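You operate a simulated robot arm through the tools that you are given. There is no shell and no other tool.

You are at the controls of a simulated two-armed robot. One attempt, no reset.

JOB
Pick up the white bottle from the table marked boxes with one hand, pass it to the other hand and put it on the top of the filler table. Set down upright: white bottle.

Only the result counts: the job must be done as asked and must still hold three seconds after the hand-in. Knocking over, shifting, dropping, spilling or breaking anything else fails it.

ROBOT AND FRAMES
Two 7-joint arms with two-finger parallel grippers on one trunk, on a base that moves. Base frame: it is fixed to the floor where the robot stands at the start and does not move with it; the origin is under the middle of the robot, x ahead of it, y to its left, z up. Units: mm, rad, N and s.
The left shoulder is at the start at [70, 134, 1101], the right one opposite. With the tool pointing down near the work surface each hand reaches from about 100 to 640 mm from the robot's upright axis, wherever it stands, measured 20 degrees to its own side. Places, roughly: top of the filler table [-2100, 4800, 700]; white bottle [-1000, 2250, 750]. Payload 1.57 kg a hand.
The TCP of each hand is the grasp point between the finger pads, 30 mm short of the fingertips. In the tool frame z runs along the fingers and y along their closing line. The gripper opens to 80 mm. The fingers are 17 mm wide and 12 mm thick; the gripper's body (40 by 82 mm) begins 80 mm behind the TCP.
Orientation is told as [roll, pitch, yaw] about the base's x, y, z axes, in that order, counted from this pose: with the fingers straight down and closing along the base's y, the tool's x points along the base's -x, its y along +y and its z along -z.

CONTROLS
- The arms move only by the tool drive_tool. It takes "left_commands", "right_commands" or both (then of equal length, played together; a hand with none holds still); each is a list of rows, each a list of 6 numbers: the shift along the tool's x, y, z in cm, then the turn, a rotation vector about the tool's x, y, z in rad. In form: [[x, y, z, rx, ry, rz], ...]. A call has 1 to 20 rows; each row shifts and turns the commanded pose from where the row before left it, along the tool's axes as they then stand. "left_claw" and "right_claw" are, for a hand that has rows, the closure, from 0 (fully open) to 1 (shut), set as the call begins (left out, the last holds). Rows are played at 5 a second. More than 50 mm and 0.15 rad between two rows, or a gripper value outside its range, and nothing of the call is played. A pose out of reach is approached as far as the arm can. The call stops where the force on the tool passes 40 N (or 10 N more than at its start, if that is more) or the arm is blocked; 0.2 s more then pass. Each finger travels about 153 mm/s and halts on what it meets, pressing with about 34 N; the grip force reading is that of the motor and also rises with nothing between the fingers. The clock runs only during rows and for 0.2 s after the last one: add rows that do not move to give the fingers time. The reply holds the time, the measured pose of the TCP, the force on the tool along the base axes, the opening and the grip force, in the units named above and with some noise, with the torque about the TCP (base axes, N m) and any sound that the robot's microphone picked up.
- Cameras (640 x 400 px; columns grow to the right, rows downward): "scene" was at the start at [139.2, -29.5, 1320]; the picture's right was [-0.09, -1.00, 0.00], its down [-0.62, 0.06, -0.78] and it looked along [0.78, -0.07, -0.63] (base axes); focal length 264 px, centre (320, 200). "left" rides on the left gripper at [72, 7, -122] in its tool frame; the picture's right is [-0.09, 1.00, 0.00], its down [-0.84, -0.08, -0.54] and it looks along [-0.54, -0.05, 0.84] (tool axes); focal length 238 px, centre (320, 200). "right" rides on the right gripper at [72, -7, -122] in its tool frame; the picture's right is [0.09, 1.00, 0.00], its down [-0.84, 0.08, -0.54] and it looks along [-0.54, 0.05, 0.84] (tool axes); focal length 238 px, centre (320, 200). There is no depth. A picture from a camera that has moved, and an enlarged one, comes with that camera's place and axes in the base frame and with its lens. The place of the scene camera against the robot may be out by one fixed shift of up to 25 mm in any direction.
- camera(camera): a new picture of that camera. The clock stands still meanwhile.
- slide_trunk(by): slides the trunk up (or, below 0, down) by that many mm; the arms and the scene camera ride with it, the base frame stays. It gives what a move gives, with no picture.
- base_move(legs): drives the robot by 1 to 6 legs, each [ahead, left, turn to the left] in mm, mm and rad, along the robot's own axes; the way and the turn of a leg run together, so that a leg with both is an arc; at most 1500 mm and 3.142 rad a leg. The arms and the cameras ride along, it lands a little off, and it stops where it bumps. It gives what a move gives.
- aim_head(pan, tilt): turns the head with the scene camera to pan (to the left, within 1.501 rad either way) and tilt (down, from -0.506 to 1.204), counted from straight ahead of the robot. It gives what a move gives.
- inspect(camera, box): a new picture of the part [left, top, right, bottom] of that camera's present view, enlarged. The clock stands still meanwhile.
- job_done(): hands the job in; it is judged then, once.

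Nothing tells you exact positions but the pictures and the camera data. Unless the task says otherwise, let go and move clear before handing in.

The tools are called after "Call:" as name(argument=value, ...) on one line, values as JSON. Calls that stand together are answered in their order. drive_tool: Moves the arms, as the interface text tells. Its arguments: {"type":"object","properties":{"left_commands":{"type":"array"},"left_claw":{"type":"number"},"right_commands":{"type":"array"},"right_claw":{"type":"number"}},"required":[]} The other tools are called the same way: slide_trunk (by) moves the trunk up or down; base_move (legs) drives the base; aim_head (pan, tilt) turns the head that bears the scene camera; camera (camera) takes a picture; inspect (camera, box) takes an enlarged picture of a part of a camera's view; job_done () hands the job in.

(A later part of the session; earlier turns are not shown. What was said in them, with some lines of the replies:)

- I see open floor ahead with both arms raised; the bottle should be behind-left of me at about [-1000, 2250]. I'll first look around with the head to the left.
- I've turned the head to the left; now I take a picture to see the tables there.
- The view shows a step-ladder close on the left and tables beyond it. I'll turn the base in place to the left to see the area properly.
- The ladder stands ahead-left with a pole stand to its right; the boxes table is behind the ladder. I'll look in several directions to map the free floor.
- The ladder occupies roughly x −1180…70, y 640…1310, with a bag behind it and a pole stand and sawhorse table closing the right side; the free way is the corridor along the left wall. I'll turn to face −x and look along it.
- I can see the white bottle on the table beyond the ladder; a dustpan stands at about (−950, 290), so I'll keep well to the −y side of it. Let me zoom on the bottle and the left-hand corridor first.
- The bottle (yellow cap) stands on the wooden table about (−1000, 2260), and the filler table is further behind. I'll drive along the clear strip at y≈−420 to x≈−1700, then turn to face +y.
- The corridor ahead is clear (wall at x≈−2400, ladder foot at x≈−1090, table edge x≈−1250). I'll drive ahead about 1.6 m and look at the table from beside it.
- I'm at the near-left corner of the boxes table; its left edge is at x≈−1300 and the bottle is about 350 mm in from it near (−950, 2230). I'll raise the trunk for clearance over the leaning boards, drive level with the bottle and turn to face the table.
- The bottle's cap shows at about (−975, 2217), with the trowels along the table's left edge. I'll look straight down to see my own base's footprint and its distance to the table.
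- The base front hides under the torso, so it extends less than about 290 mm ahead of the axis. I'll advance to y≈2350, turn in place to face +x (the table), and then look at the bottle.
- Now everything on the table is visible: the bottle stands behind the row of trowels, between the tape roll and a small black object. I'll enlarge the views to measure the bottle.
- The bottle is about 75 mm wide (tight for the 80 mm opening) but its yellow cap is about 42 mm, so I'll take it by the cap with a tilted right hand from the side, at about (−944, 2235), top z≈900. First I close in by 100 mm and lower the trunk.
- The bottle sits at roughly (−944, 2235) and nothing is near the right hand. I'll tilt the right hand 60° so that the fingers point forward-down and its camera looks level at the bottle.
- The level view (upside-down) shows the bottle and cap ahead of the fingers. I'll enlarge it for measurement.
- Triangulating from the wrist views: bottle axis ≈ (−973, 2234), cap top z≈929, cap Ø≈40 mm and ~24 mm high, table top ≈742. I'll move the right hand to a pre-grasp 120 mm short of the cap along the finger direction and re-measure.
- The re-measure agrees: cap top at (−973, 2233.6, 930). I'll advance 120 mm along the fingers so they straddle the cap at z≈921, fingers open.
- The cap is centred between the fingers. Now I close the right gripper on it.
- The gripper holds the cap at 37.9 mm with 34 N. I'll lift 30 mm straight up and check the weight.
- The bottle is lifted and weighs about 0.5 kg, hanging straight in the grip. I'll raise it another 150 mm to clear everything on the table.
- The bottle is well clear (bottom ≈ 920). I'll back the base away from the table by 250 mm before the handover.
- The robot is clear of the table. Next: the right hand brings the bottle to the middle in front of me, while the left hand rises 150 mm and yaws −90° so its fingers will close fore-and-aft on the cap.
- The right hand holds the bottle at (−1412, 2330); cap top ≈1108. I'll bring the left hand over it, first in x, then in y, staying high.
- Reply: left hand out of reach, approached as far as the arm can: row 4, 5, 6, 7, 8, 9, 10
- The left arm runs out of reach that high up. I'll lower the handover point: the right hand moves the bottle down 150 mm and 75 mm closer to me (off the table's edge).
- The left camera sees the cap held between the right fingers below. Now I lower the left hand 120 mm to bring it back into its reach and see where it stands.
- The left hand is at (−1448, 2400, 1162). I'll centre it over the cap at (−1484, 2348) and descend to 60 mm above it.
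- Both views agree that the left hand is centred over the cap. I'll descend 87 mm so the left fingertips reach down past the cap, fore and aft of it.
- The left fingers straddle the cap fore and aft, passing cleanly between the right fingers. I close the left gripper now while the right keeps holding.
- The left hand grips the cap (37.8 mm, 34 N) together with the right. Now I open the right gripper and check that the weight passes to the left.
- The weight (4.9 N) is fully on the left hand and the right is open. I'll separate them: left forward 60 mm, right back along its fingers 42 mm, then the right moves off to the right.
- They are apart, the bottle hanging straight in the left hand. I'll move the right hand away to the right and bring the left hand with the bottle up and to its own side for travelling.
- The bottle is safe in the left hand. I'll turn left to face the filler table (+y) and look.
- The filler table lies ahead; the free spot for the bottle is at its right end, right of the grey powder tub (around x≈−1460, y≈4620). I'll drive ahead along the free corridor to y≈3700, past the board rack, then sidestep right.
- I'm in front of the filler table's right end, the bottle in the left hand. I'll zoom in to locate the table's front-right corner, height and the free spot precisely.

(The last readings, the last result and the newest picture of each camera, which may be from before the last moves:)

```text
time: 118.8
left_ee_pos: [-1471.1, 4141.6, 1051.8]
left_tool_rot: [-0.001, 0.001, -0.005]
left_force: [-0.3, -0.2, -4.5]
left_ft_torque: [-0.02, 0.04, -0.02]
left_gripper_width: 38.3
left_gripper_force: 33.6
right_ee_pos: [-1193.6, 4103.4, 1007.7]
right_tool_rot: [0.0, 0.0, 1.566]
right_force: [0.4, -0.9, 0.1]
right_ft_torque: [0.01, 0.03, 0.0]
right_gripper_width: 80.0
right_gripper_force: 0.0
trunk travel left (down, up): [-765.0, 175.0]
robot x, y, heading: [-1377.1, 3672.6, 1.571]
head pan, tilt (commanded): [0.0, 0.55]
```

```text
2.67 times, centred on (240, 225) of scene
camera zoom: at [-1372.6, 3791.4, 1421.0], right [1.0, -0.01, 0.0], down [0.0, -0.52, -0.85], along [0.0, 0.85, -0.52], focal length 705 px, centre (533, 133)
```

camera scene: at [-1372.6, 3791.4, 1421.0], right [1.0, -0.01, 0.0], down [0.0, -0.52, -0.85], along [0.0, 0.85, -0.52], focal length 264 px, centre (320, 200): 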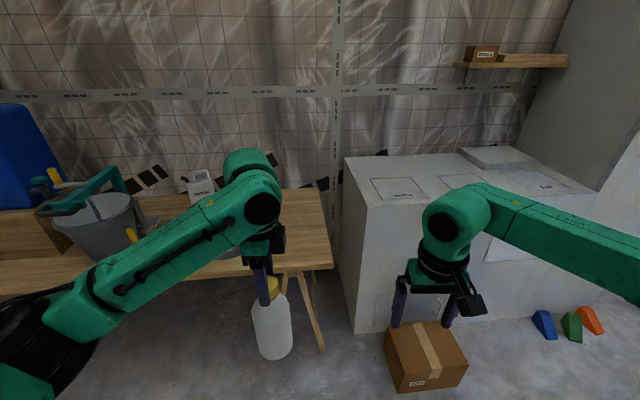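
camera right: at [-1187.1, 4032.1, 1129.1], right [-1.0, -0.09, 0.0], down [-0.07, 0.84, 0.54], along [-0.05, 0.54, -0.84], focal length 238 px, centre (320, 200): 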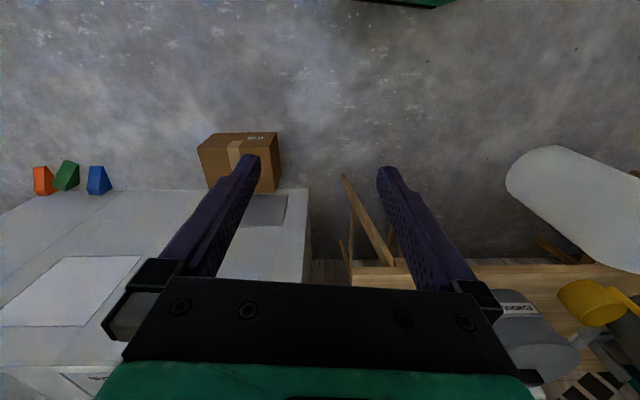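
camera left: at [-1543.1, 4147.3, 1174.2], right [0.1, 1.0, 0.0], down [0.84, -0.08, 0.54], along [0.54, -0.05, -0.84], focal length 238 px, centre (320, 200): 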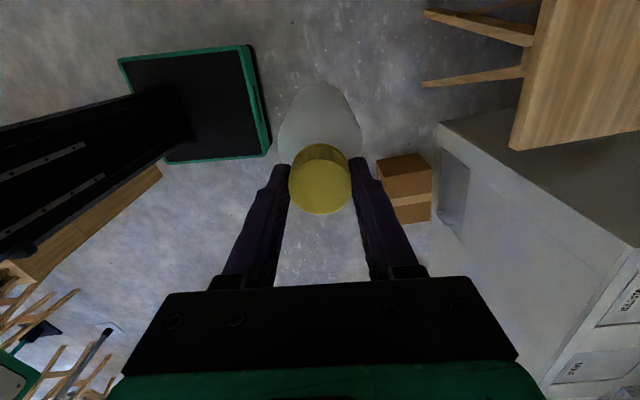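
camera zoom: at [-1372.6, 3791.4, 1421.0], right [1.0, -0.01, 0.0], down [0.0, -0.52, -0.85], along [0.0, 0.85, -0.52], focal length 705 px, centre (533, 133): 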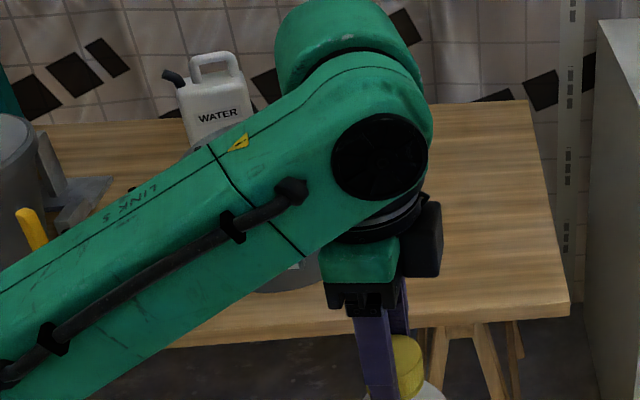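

From both wrist cameras the filler table's front-right corner is at about (−1320, 4550) with its top at z≈692; the spot right of the tub, around (−1470, 4660), is free. I'll pull the right hand back and up, then drive ahead so the bottle comes over that spot (its bottom at ≈861).

Call:
drive_tool(right_commands=[[2.5, 0, -1.5, 0, 0, 0], [2.5, 0, -1.5, 0, 0, 0], [2.5, 0, -1.5, 0, 0, 0], [2.5, 0, -1.5, 0, 0, 0], [0, 0, 0, 0, 0, 0]], right_claw=0)

Call:
base_move(legs=[[300, 0, 0]])

Call:
camera(camera="left")

Call:
camera(camera="scene")

Call:
camera(camera="right")

```text
time: 120.0
left_ee_pos: [-1470.7, 4142.2, 1050.9]
left_tool_rot: [-0.004, 0.0, -0.006]
left_force: [-0.3, -0.6, -4.0]
left_ft_torque: [-0.02, 0.0, -0.02]
left_gripper_width: 38.1
left_gripper_force: 33.4
right_ee_pos: [-1192.9, 4002.1, 1066.9]
right_tool_rot: [0.002, 0.004, 1.565]
right_force: [-0.7, 0.1, 0.5]
right_ft_torque: [0.02, -0.01, -0.02]
right_gripper_width: 80.3
right_gripper_force: 0.0
trunk travel left (down, up): [-765.0, 175.0]
robot x, y, heading: [-1378.5, 3672.3, 1.561]
head pan, tilt (commanded): [0.0, 0.55]
```

```text
time: 122.1
left_ee_pos: [-1469.0, 4443.3, 1052.0]
left_tool_rot: [0.0, 0.0, -0.007]
left_force: [-0.7, -0.2, -4.2]
left_ft_torque: [-0.03, 0.02, 0.02]
left_gripper_width: 37.8
left_gripper_force: 34.1
right_ee_pos: [-1189.8, 4301.7, 1068.7]
right_tool_rot: [0.001, -0.003, 1.563]
right_force: [-0.3, -0.4, -0.4]
right_ft_torque: [-0.04, 0.0, -0.02]
right_gripper_width: 80.1
right_gripper_force: 0.0
trunk travel left (down, up): [-765.0, 175.0]
robot x, y, heading: [-1375.8, 3975.3, 1.559]
head pan, tilt (commanded): [0.0, 0.55]
```

```text
taken
camera left: at [-1540.0, 4449.5, 1174.9], right [0.1, 0.99, 0.0], down [0.84, -0.08, 0.54], along [0.54, -0.05, -0.84], focal length 238 px, centre (320, 200)
```

left: 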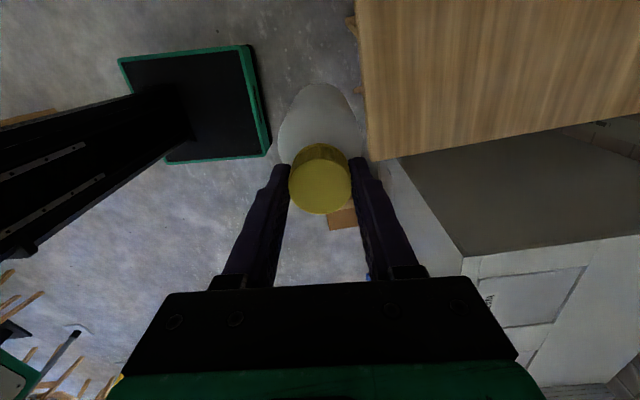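

```text
taken
camera scene: at [-1370.5, 4092.9, 1421.1], right [1.0, -0.01, 0.0], down [0.0, -0.52, -0.85], along [0.01, 0.85, -0.52], focal length 264 px, centre (320, 200)
```

scene: 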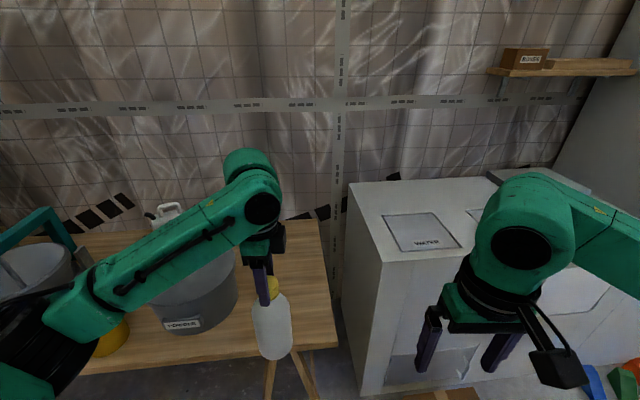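

```text
taken
camera right: at [-1184.1, 4231.1, 1189.9], right [-1.0, -0.08, 0.0], down [-0.07, 0.84, 0.54], along [-0.05, 0.54, -0.84], focal length 238 px, centre (320, 200)
```

right: 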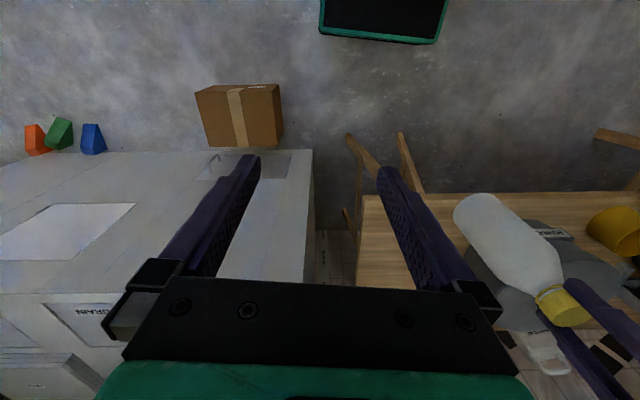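

The bottle approaches the table; the spot right of the powder tub is clear. I'll re-measure the table corner from this second view before going over it.

Call:
inspect(camera="left", box=[330, 60, 490, 160])

Call:
inspect(camera="right", box=[330, 120, 640, 314])

```text
4.00 times, centred on (410, 110) of left
camera zoom: at [-1540.0, 4449.5, 1174.9], right [0.1, 0.99, 0.0], down [0.84, -0.08, 0.54], along [0.54, -0.05, -0.84], focal length 953 px, centre (-40, 560)
```

zoom: 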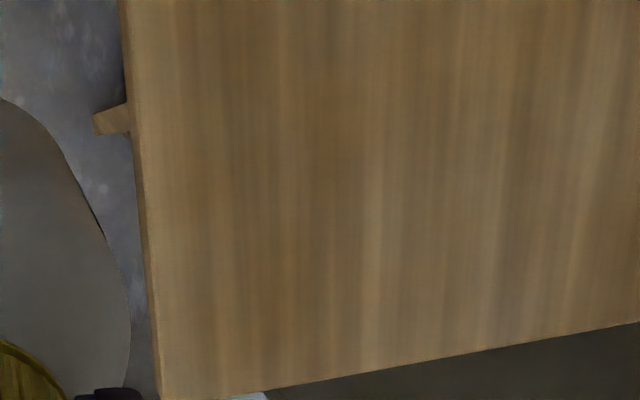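

```text
2.06 times, centred on (485, 217) of right
camera zoom: at [-1184.1, 4231.1, 1189.9], right [-1.0, -0.08, 0.0], down [-0.07, 0.84, 0.54], along [-0.05, 0.54, -0.84], focal length 491 px, centre (-20, 165)
```

zoom: 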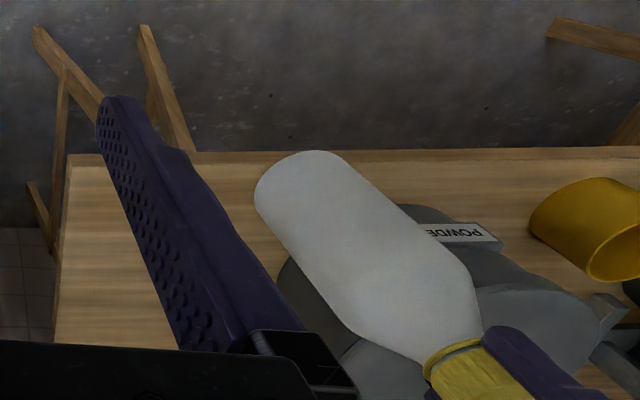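

Combining views gives table top z≈700 and front edge y≈4539. I'll drive the last 210 mm so that the bottle is over (−1469, ~4653).

Call:
base_move(legs=[[210, 0, 0.008]])

Call:
camera(camera="left")

Call:
camera(camera="right")

Call:
aim_head(pan=0.15, tilt=0.8)

Call:
camera(camera="scene")

```text
time: 123.7
left_ee_pos: [-1470.1, 4650.6, 1053.5]
left_tool_rot: [0.0, -0.001, 0.0]
left_force: [0.5, -0.4, -5.1]
left_ft_torque: [-0.03, -0.03, 0.01]
left_gripper_width: 38.1
left_gripper_force: 34.1
right_ee_pos: [-1191.7, 4512.4, 1067.8]
right_tool_rot: [0.0, -0.004, 1.57]
right_force: [-0.1, -0.6, 0.2]
right_ft_torque: [0.01, 0.0, -0.01]
right_gripper_width: 80.1
right_gripper_force: 0.0
trunk travel left (down, up): [-765.0, 175.0]
robot x, y, heading: [-1371.1, 4183.5, 1.573]
head pan, tilt (commanded): [0.0, 0.55]
```

```text
taken
camera left: at [-1542.9, 4656.6, 1175.1], right [0.09, 1.0, 0.0], down [0.84, -0.08, 0.54], along [0.54, -0.05, -0.84], focal length 238 px, centre (320, 200)
```

left: 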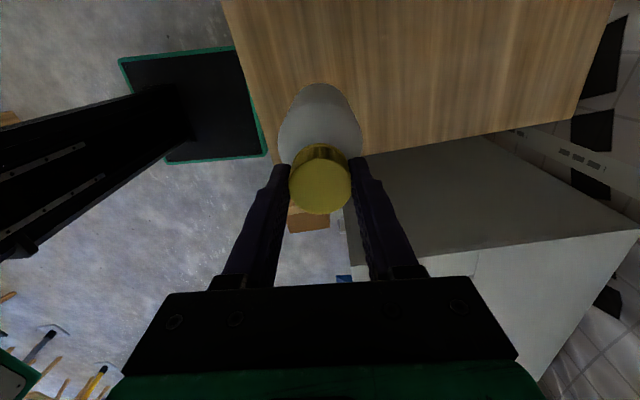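

```text
taken
camera right: at [-1185.2, 4441.2, 1190.1], right [-1.0, -0.09, 0.0], down [-0.08, 0.84, 0.54], along [-0.05, 0.54, -0.84], focal length 238 px, centre (320, 200)
```

right: 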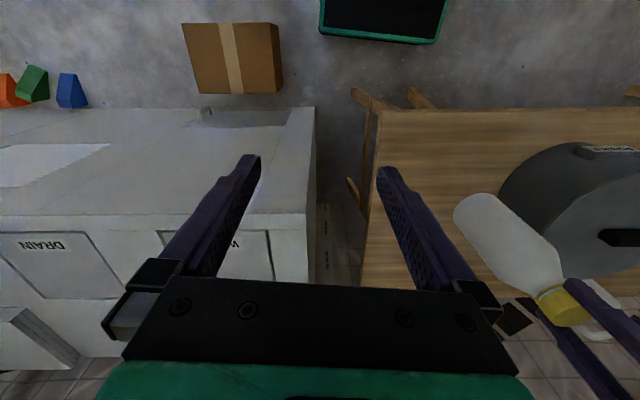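

```text
time: 124.5
left_ee_pos: [-1470.8, 4653.1, 1050.9]
left_tool_rot: [-0.001, 0.001, 0.001]
left_force: [0.3, 0.0, -4.3]
left_ft_torque: [0.01, 0.0, 0.01]
left_gripper_width: 38.1
left_gripper_force: 34.3
right_ee_pos: [-1191.6, 4514.6, 1067.5]
right_tool_rot: [-0.001, 0.001, 1.57]
right_force: [1.0, 0.6, 0.9]
right_ft_torque: [0.0, 0.05, -0.03]
right_gripper_width: 80.1
right_gripper_force: 0.0
trunk travel left (down, up): [-765.0, 175.0]
robot x, y, heading: [-1375.4, 4183.4, 1.573]
head pan, tilt (commanded): [0.15, 0.799]
```

```text
taken
camera scene: at [-1382.7, 4294.3, 1399.5], right [0.99, 0.15, 0.0], down [0.11, -0.71, -0.7], along [-0.1, 0.69, -0.72], focal length 264 px, centre (320, 200)
```

scene: 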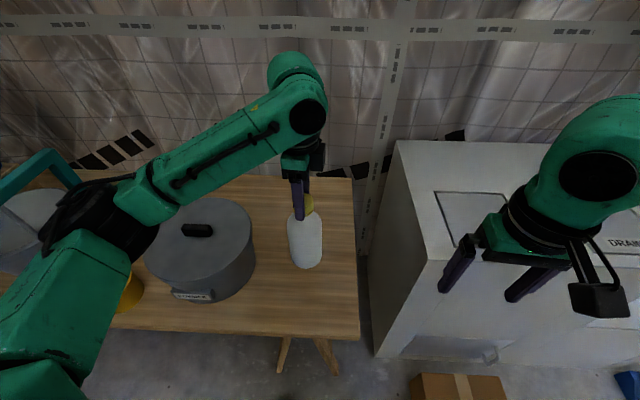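

The bottle hangs over bare table top, about 115 mm clear of the tub. I'll lower it 120 mm first and check clearances.

Call:
drive_tool(left_commands=[[0, 0, 1.5, 0, 0, 0], [0, 0, 1.5, 0, 0, 0], [0, 0, 1.5, 0, 0, 0], [0, 0, 1.5, 0, 0, 0], [0, 0, 1.5, 0, 0, 0], [0, 0, 1.5, 0, 0, 0], [0, 0, 1.5, 0, 0, 0], [0, 0, 1.5, 0, 0, 0], [0, 0, 0, 0, 0, 0], [0, 0, 0, 0, 0, 0]], left_claw=1)

Call:
camera(camera="scene")

Call:
camera(camera="left")

Call:
inspect(camera="right", box=[360, 80, 640, 255])

```text
time: 126.7
left_ee_pos: [-1470.4, 4653.0, 931.1]
left_tool_rot: [-0.002, 0.0, -0.001]
left_force: [0.6, -0.1, -4.6]
left_ft_torque: [-0.02, -0.01, -0.02]
left_gripper_width: 38.1
left_gripper_force: 33.7
right_ee_pos: [-1190.6, 4514.7, 1067.2]
right_tool_rot: [0.001, -0.001, 1.572]
right_force: [0.1, -0.1, 0.0]
right_ft_torque: [0.02, 0.03, 0.0]
right_gripper_width: 80.0
right_gripper_force: 0.1
trunk travel left (down, up): [-765.0, 175.0]
robot x, y, heading: [-1373.4, 4183.2, 1.572]
head pan, tilt (commanded): [0.15, 0.799]
```

```text
taken
camera scene: at [-1382.8, 4293.4, 1399.5], right [0.99, 0.15, 0.0], down [0.11, -0.71, -0.7], along [-0.1, 0.69, -0.72], focal length 264 px, centre (320, 200)
```

scene: 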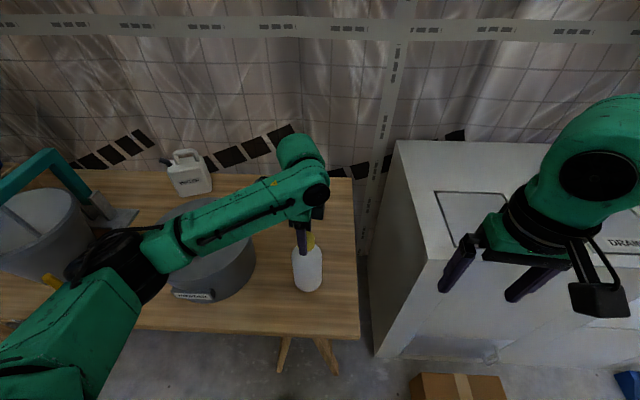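

```text
taken
camera left: at [-1542.6, 4658.0, 1054.5], right [0.09, 1.0, 0.0], down [0.84, -0.08, 0.54], along [0.54, -0.05, -0.84], focal length 238 px, centre (320, 200)
```

left: 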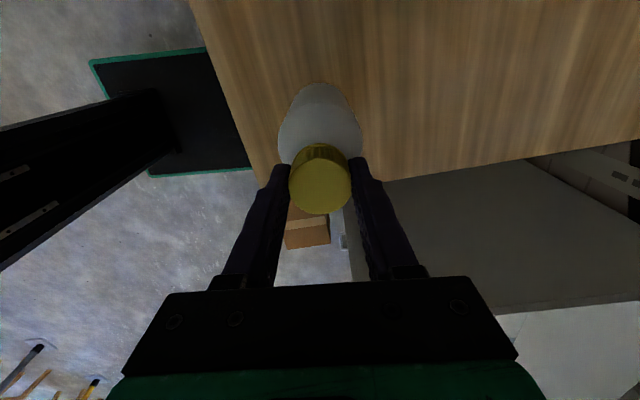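

```text
2.29 times, centred on (500, 168) of right
camera zoom: at [-1185.3, 4442.9, 1189.6], right [-1.0, -0.09, 0.0], down [-0.08, 0.84, 0.54], along [-0.05, 0.54, -0.84], focal length 545 px, centre (-91, 274)
```

zoom: 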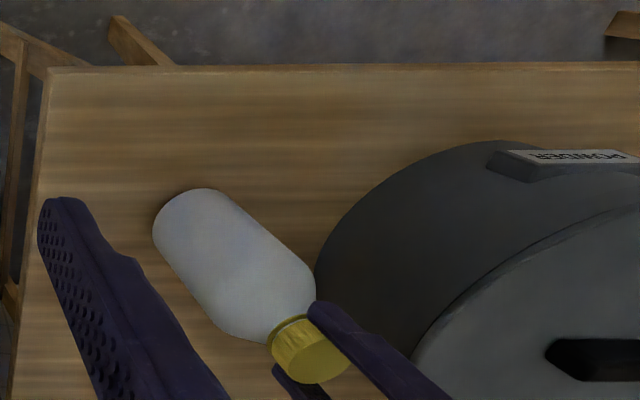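

Forearm and elbow stay above the tub, and the bottle is about 40 mm over the table. I'll lower another 26 mm in small steps, then feel for contact.

Call:
drive_tool(left_commands=[[0, 0, 0.5, 0, 0, 0], [0, 0, 0.5, 0, 0, 0], [0, 0, 0.5, 0, 0, 0], [0, 0, 0.5, 0, 0, 0], [0, 0, 0.3, 0, 0, 0], [0, 0, 0.3, 0, 0, 0], [0, 0, 0, 0, 0, 0]], left_claw=1)

Call:
inspect(camera="right", box=[360, 80, 640, 255])

Call:
inspect(camera="scene", box=[20, 130, 380, 355])

```text
time: 128.3
left_ee_pos: [-1471.1, 4652.2, 906.1]
left_tool_rot: [0.0, 0.001, 0.0]
left_force: [0.9, -0.6, -4.6]
left_ft_torque: [0.0, -0.01, -0.02]
left_gripper_width: 38.0
left_gripper_force: 33.9
right_ee_pos: [-1191.8, 4514.1, 1067.7]
right_tool_rot: [0.001, 0.0, 1.572]
right_force: [0.2, -0.1, 0.3]
right_ft_torque: [0.0, 0.0, 0.03]
right_gripper_width: 80.0
right_gripper_force: 0.1
trunk travel left (down, up): [-765.0, 175.0]
robot x, y, heading: [-1373.2, 4183.2, 1.57]
head pan, tilt (commanded): [0.15, 0.799]
```

```text
2.29 times, centred on (500, 168) of right
camera zoom: at [-1185.3, 4442.9, 1189.6], right [-1.0, -0.09, 0.0], down [-0.08, 0.84, 0.54], along [-0.05, 0.54, -0.84], focal length 545 px, centre (-91, 274)
```

zoom: 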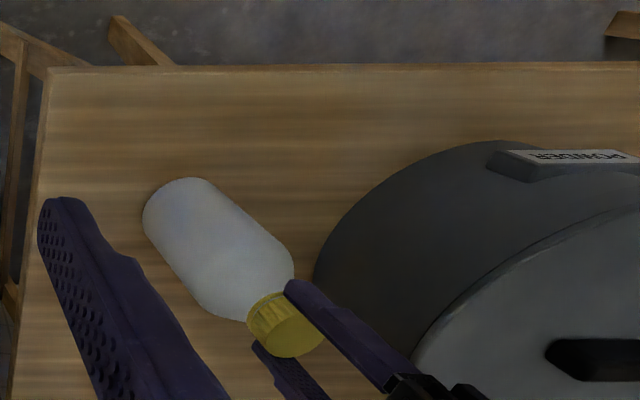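

```text
1.78 times, centred on (200, 242) of scene
camera zoom: at [-1382.8, 4293.4, 1399.5], right [0.99, 0.15, 0.0], down [0.11, -0.71, -0.7], along [-0.1, 0.69, -0.72], focal length 470 px, centre (533, 124)
```

zoom: 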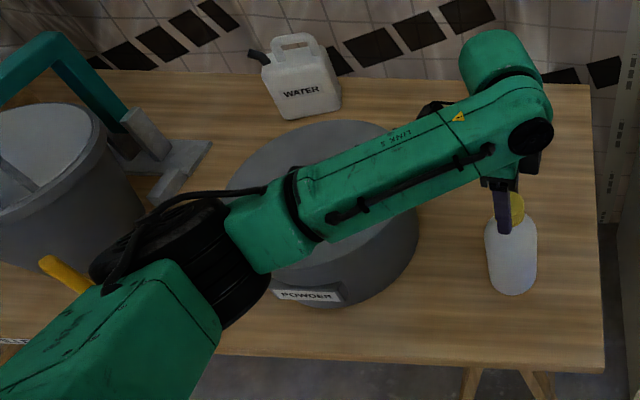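

No contact yet (force still −4.6 N), TCP z=906. I'll go down 9 mm more in fine steps.

Call:
drive_tool(left_commands=[[0, 0, 0.3, 0, 0, 0], [0, 0, 0.3, 0, 0, 0], [0, 0, 0.3, 0, 0, 0], [0, 0, 0, 0, 0, 0]], left_claw=1)

```text
time: 129.3
left_ee_pos: [-1471.4, 4652.6, 894.9]
left_tool_rot: [-0.003, -0.001, 0.002]
left_force: [0.3, -1.0, -5.4]
left_ft_torque: [0.0, -0.01, 0.01]
left_gripper_width: 37.7
left_gripper_force: 34.2
right_ee_pos: [-1191.8, 4513.7, 1067.2]
right_tool_rot: [0.001, -0.001, 1.572]
right_force: [0.0, -0.5, 0.6]
right_ft_torque: [0.0, 0.02, 0.01]
right_gripper_width: 80.2
right_gripper_force: 0.0
trunk travel left (down, up): [-765.0, 175.0]
robot x, y, heading: [-1376.0, 4182.4, 1.571]
head pan, tilt (commanded): [0.15, 0.799]
```

Still free (−5.4 N) at z≈896. I continue down in 2 mm steps, watching the force.

Call:
drive_tool(left_commands=[[0, 0, 0.2, 0, 0, 0], [0, 0, 0.2, 0, 0, 0], [0, 0, 0, 0, 0, 0]], left_claw=1)

```text
time: 130.1
left_ee_pos: [-1471.4, 4652.8, 896.1]
left_tool_rot: [0.007, -0.001, 0.002]
left_force: [-2.4, 2.1, 13.9]
left_ft_torque: [-0.1, 0.09, 0.02]
left_gripper_width: 38.0
left_gripper_force: 33.7
right_ee_pos: [-1192.5, 4512.1, 1068.5]
right_tool_rot: [0.001, -0.002, 1.571]
right_force: [-0.2, -0.3, 0.2]
right_ft_torque: [0.03, 0.02, 0.0]
right_gripper_width: 80.1
right_gripper_force: 0.0
trunk travel left (down, up): [-765.0, 175.0]
robot x, y, heading: [-1373.2, 4182.2, 1.573]
head pan, tilt (commanded): [0.15, 0.799]
```

Contact: the force has gone to +14 N with the bottle standing on the table. I'll ease back up 2 mm to relieve the pressure before letting go.

Call:
drive_tool(left_commands=[[0, 0, -0.2, 0, 0, 0], [0, 0, 0, 0, 0, 0], [0, 0, 0, 0, 0, 0]], left_claw=1)

Call:
inspect(camera="right", box=[360, 80, 640, 255])

```text
time: 130.9
left_ee_pos: [-1470.8, 4651.6, 895.3]
left_tool_rot: [0.001, 0.001, -0.002]
left_force: [-2.3, 3.8, 8.0]
left_ft_torque: [0.3, 0.15, 0.0]
left_gripper_width: 38.4
left_gripper_force: 34.4
right_ee_pos: [-1192.0, 4514.4, 1067.9]
right_tool_rot: [-0.001, 0.001, 1.571]
right_force: [-0.1, 0.6, 0.6]
right_ft_torque: [0.0, -0.01, -0.02]
right_gripper_width: 80.0
right_gripper_force: 0.0
trunk travel left (down, up): [-765.0, 175.0]
robot x, y, heading: [-1369.8, 4180.2, 1.569]
head pan, tilt (commanded): [0.15, 0.799]
```

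```text
2.29 times, centred on (500, 168) of right
camera zoom: at [-1185.4, 4441.9, 1189.9], right [-1.0, -0.09, 0.0], down [-0.08, 0.84, 0.54], along [-0.05, 0.54, -0.84], focal length 545 px, centre (-91, 274)
```

zoom: 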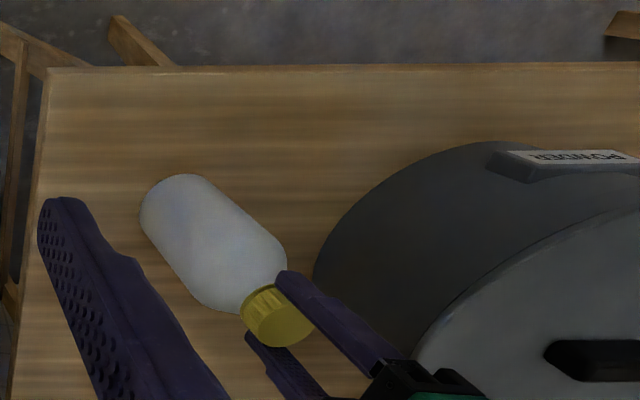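

The bottle is still resting with 8 N; I'll ease up one more millimetre.

Call:
drive_tool(left_commands=[[0, 0, -0.1, 0, 0, 0], [0, 0, 0, 0, 0, 0], [0, 0, 0, 0, 0, 0]], left_claw=1)

```text
time: 131.7
left_ee_pos: [-1471.4, 4652.0, 895.1]
left_tool_rot: [-0.001, 0.001, 0.0]
left_force: [-1.1, 0.7, -0.6]
left_ft_torque: [0.0, 0.04, -0.01]
left_gripper_width: 38.1
left_gripper_force: 34.2
right_ee_pos: [-1192.8, 4513.7, 1067.7]
right_tool_rot: [0.001, 0.001, 1.569]
right_force: [0.4, 0.1, 1.0]
right_ft_torque: [0.02, 0.0, 0.01]
right_gripper_width: 79.9
right_gripper_force: 0.0
trunk travel left (down, up): [-765.0, 175.0]
robot x, y, heading: [-1370.0, 4191.7, 1.565]
head pan, tilt (commanded): [0.15, 0.799]
```

The table carries the bottle now (≈0 N in the hand). I open the left gripper.

Call:
drive_tool(left_commands=[[0, 0, 0, 0, 0, 0], [0, 0, 0, 0, 0, 0], [0, 0, 0, 0, 0, 0], [0, 0, 0, 0, 0, 0]], left_claw=0)

Call:
camera(camera="left")

Call:
inspect(camera="right", box=[360, 80, 640, 255])

```text
time: 132.7
left_ee_pos: [-1470.8, 4652.4, 896.5]
left_tool_rot: [0.002, 0.0, 0.001]
left_force: [-0.6, 1.0, 0.2]
left_ft_torque: [0.02, 0.0, 0.02]
left_gripper_width: 79.9
left_gripper_force: 0.1
right_ee_pos: [-1192.2, 4512.2, 1067.9]
right_tool_rot: [0.0, 0.0, 1.57]
right_force: [0.4, 0.1, 0.2]
right_ft_torque: [-0.01, 0.0, 0.03]
right_gripper_width: 80.0
right_gripper_force: 0.1
trunk travel left (down, up): [-765.0, 175.0]
robot x, y, heading: [-1374.3, 4186.9, 1.571]
head pan, tilt (commanded): [0.15, 0.799]
```

```text
taken
camera left: at [-1543.0, 4657.5, 1019.0], right [0.09, 1.0, 0.0], down [0.84, -0.08, 0.54], along [0.54, -0.05, -0.84], focal length 238 px, centre (320, 200)
```

left: 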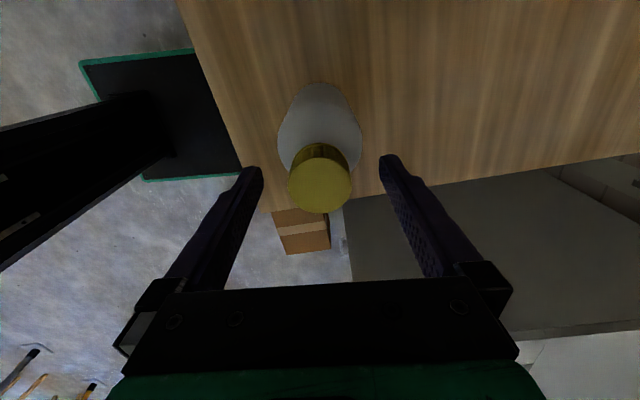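

```text
2.29 times, centred on (500, 168) of right
camera zoom: at [-1185.1, 4442.2, 1189.7], right [-1.0, -0.09, 0.0], down [-0.08, 0.84, 0.54], along [-0.05, 0.54, -0.84], focal length 545 px, centre (-91, 274)
```

zoom: 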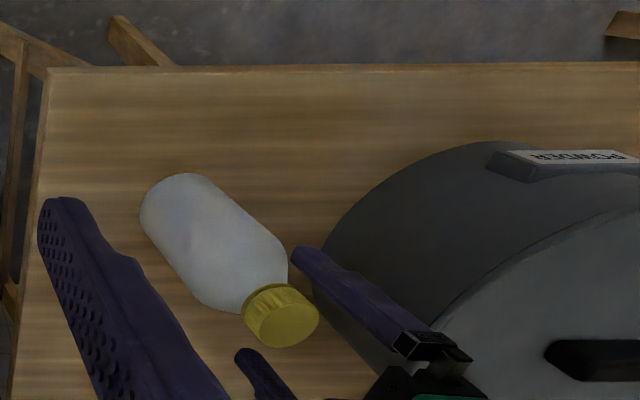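

The bottle stands upright and free of the open fingers. I'll raise the left hand straight up, clear of it.

Call:
drive_tool(left_commands=[[0, 0, -1.0, 0, 0, 0], [0, 0, -1.0, 0, 0, 0], [0, 0, -1.5, 0, 0, 0], [0, 0, -1.5, 0, 0, 0], [0, 0, -2.0, 0, 0, 0], [0, 0, -2.0, 0, 0, 0], [0, 0, -2.0, 0, 0, 0], [0, 0, -2.0, 0, 0, 0], [0, 0, -2.0, 0, 0, 0], [0, 0, 0, 0, 0, 0]], left_claw=0)

Call:
camera(camera="scene")

Call:
inspect(camera="right", box=[360, 80, 640, 255])

```text
time: 134.9
left_ee_pos: [-1471.3, 4653.8, 1045.9]
left_tool_rot: [0.0, 0.001, 0.002]
left_force: [0.3, -0.2, -0.2]
left_ft_torque: [-0.01, -0.02, 0.02]
left_gripper_width: 79.8
left_gripper_force: 0.1
right_ee_pos: [-1192.6, 4513.7, 1068.0]
right_tool_rot: [-0.001, -0.003, 1.571]
right_force: [-1.1, 0.6, 0.5]
right_ft_torque: [0.03, -0.02, 0.0]
right_gripper_width: 80.1
right_gripper_force: 0.1
trunk travel left (down, up): [-765.0, 175.0]
robot x, y, heading: [-1375.3, 4185.0, 1.57]
head pan, tilt (commanded): [0.15, 0.799]
```

```text
taken
camera scene: at [-1382.7, 4292.8, 1399.6], right [0.99, 0.15, 0.0], down [0.11, -0.71, -0.7], along [-0.1, 0.69, -0.72], focal length 264 px, centre (320, 200)
```

scene: 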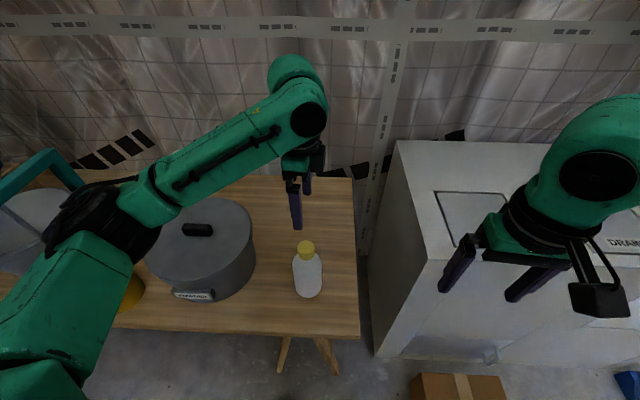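

```text
2.29 times, centred on (500, 168) of right
camera zoom: at [-1185.2, 4442.4, 1189.7], right [-1.0, -0.09, 0.0], down [-0.08, 0.84, 0.54], along [-0.05, 0.54, -0.84], focal length 545 px, centre (-91, 274)
```

zoom: 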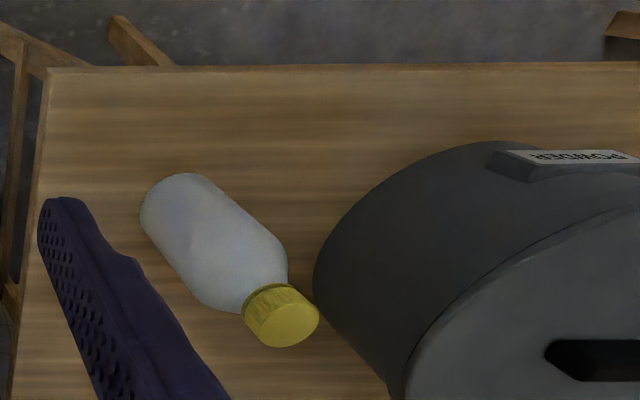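

The bottle stands upright alone on the filler table, clear of the tub. I'll back the robot off 250 mm and take a last look.

Call:
base_move(legs=[[-250, 0, 0]])

Call:
camera(camera="scene")

```text
time: 136.7
left_ee_pos: [-1471.4, 4402.7, 1045.8]
left_tool_rot: [-0.003, 0.0, 0.0]
left_force: [0.5, -0.7, -0.9]
left_ft_torque: [0.0, 0.02, 0.0]
left_gripper_width: 80.1
left_gripper_force: 0.1
right_ee_pos: [-1191.8, 4262.8, 1067.6]
right_tool_rot: [0.0, 0.0, 1.571]
right_force: [0.3, -0.6, -0.2]
right_ft_torque: [-0.01, -0.02, -0.01]
right_gripper_width: 79.6
right_gripper_force: 0.1
trunk travel left (down, up): [-765.0, 175.0]
robot x, y, heading: [-1371.9, 3927.3, 1.571]
head pan, tilt (commanded): [0.15, 0.799]
```

```text
taken
camera scene: at [-1382.6, 4041.8, 1399.5], right [0.99, 0.15, 0.0], down [0.11, -0.71, -0.7], along [-0.1, 0.69, -0.72], focal length 264 px, centre (320, 200)
```

scene: 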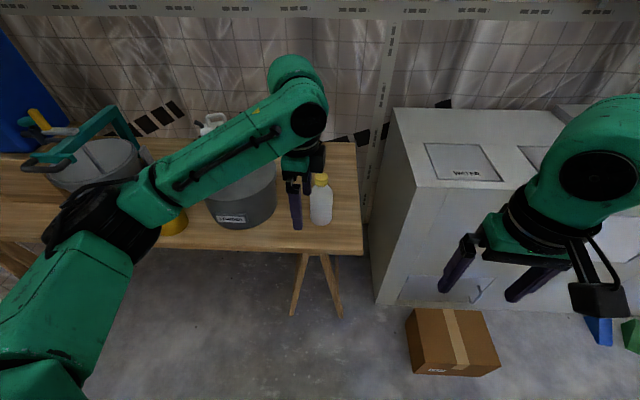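

The white bottle stands upright on the filler table to the right of the powder tub. Nothing else looks disturbed, and both hands are clear, so I'm handing in the job.

Call:
job_done()

```text
The job is handed in.
```

The white bottle is standing upright on the right end of the filler table, to the right of the powder tub. I've handed the job in, but the reply gave no verdict.

- **Pick-up:** The right hand took the bottle off the boxes table by its cap.
- **Handover:** In front of the robot, the left hand gripped the cap before the right hand let go. The force readings showed the full weight, about 0.5 kg, pass to the left hand.
- **Set-down:** I lowered the bottle until it rested on the table. I eased the hand's load to about zero, opened the gripper, raised the hand and backed the robot away.

The pictures after release, and the last one after I backed off, show the bottle upright, about 10 cm clear of the tub. I saw nothing else knocked or shifted, and there were no bumps along the way.
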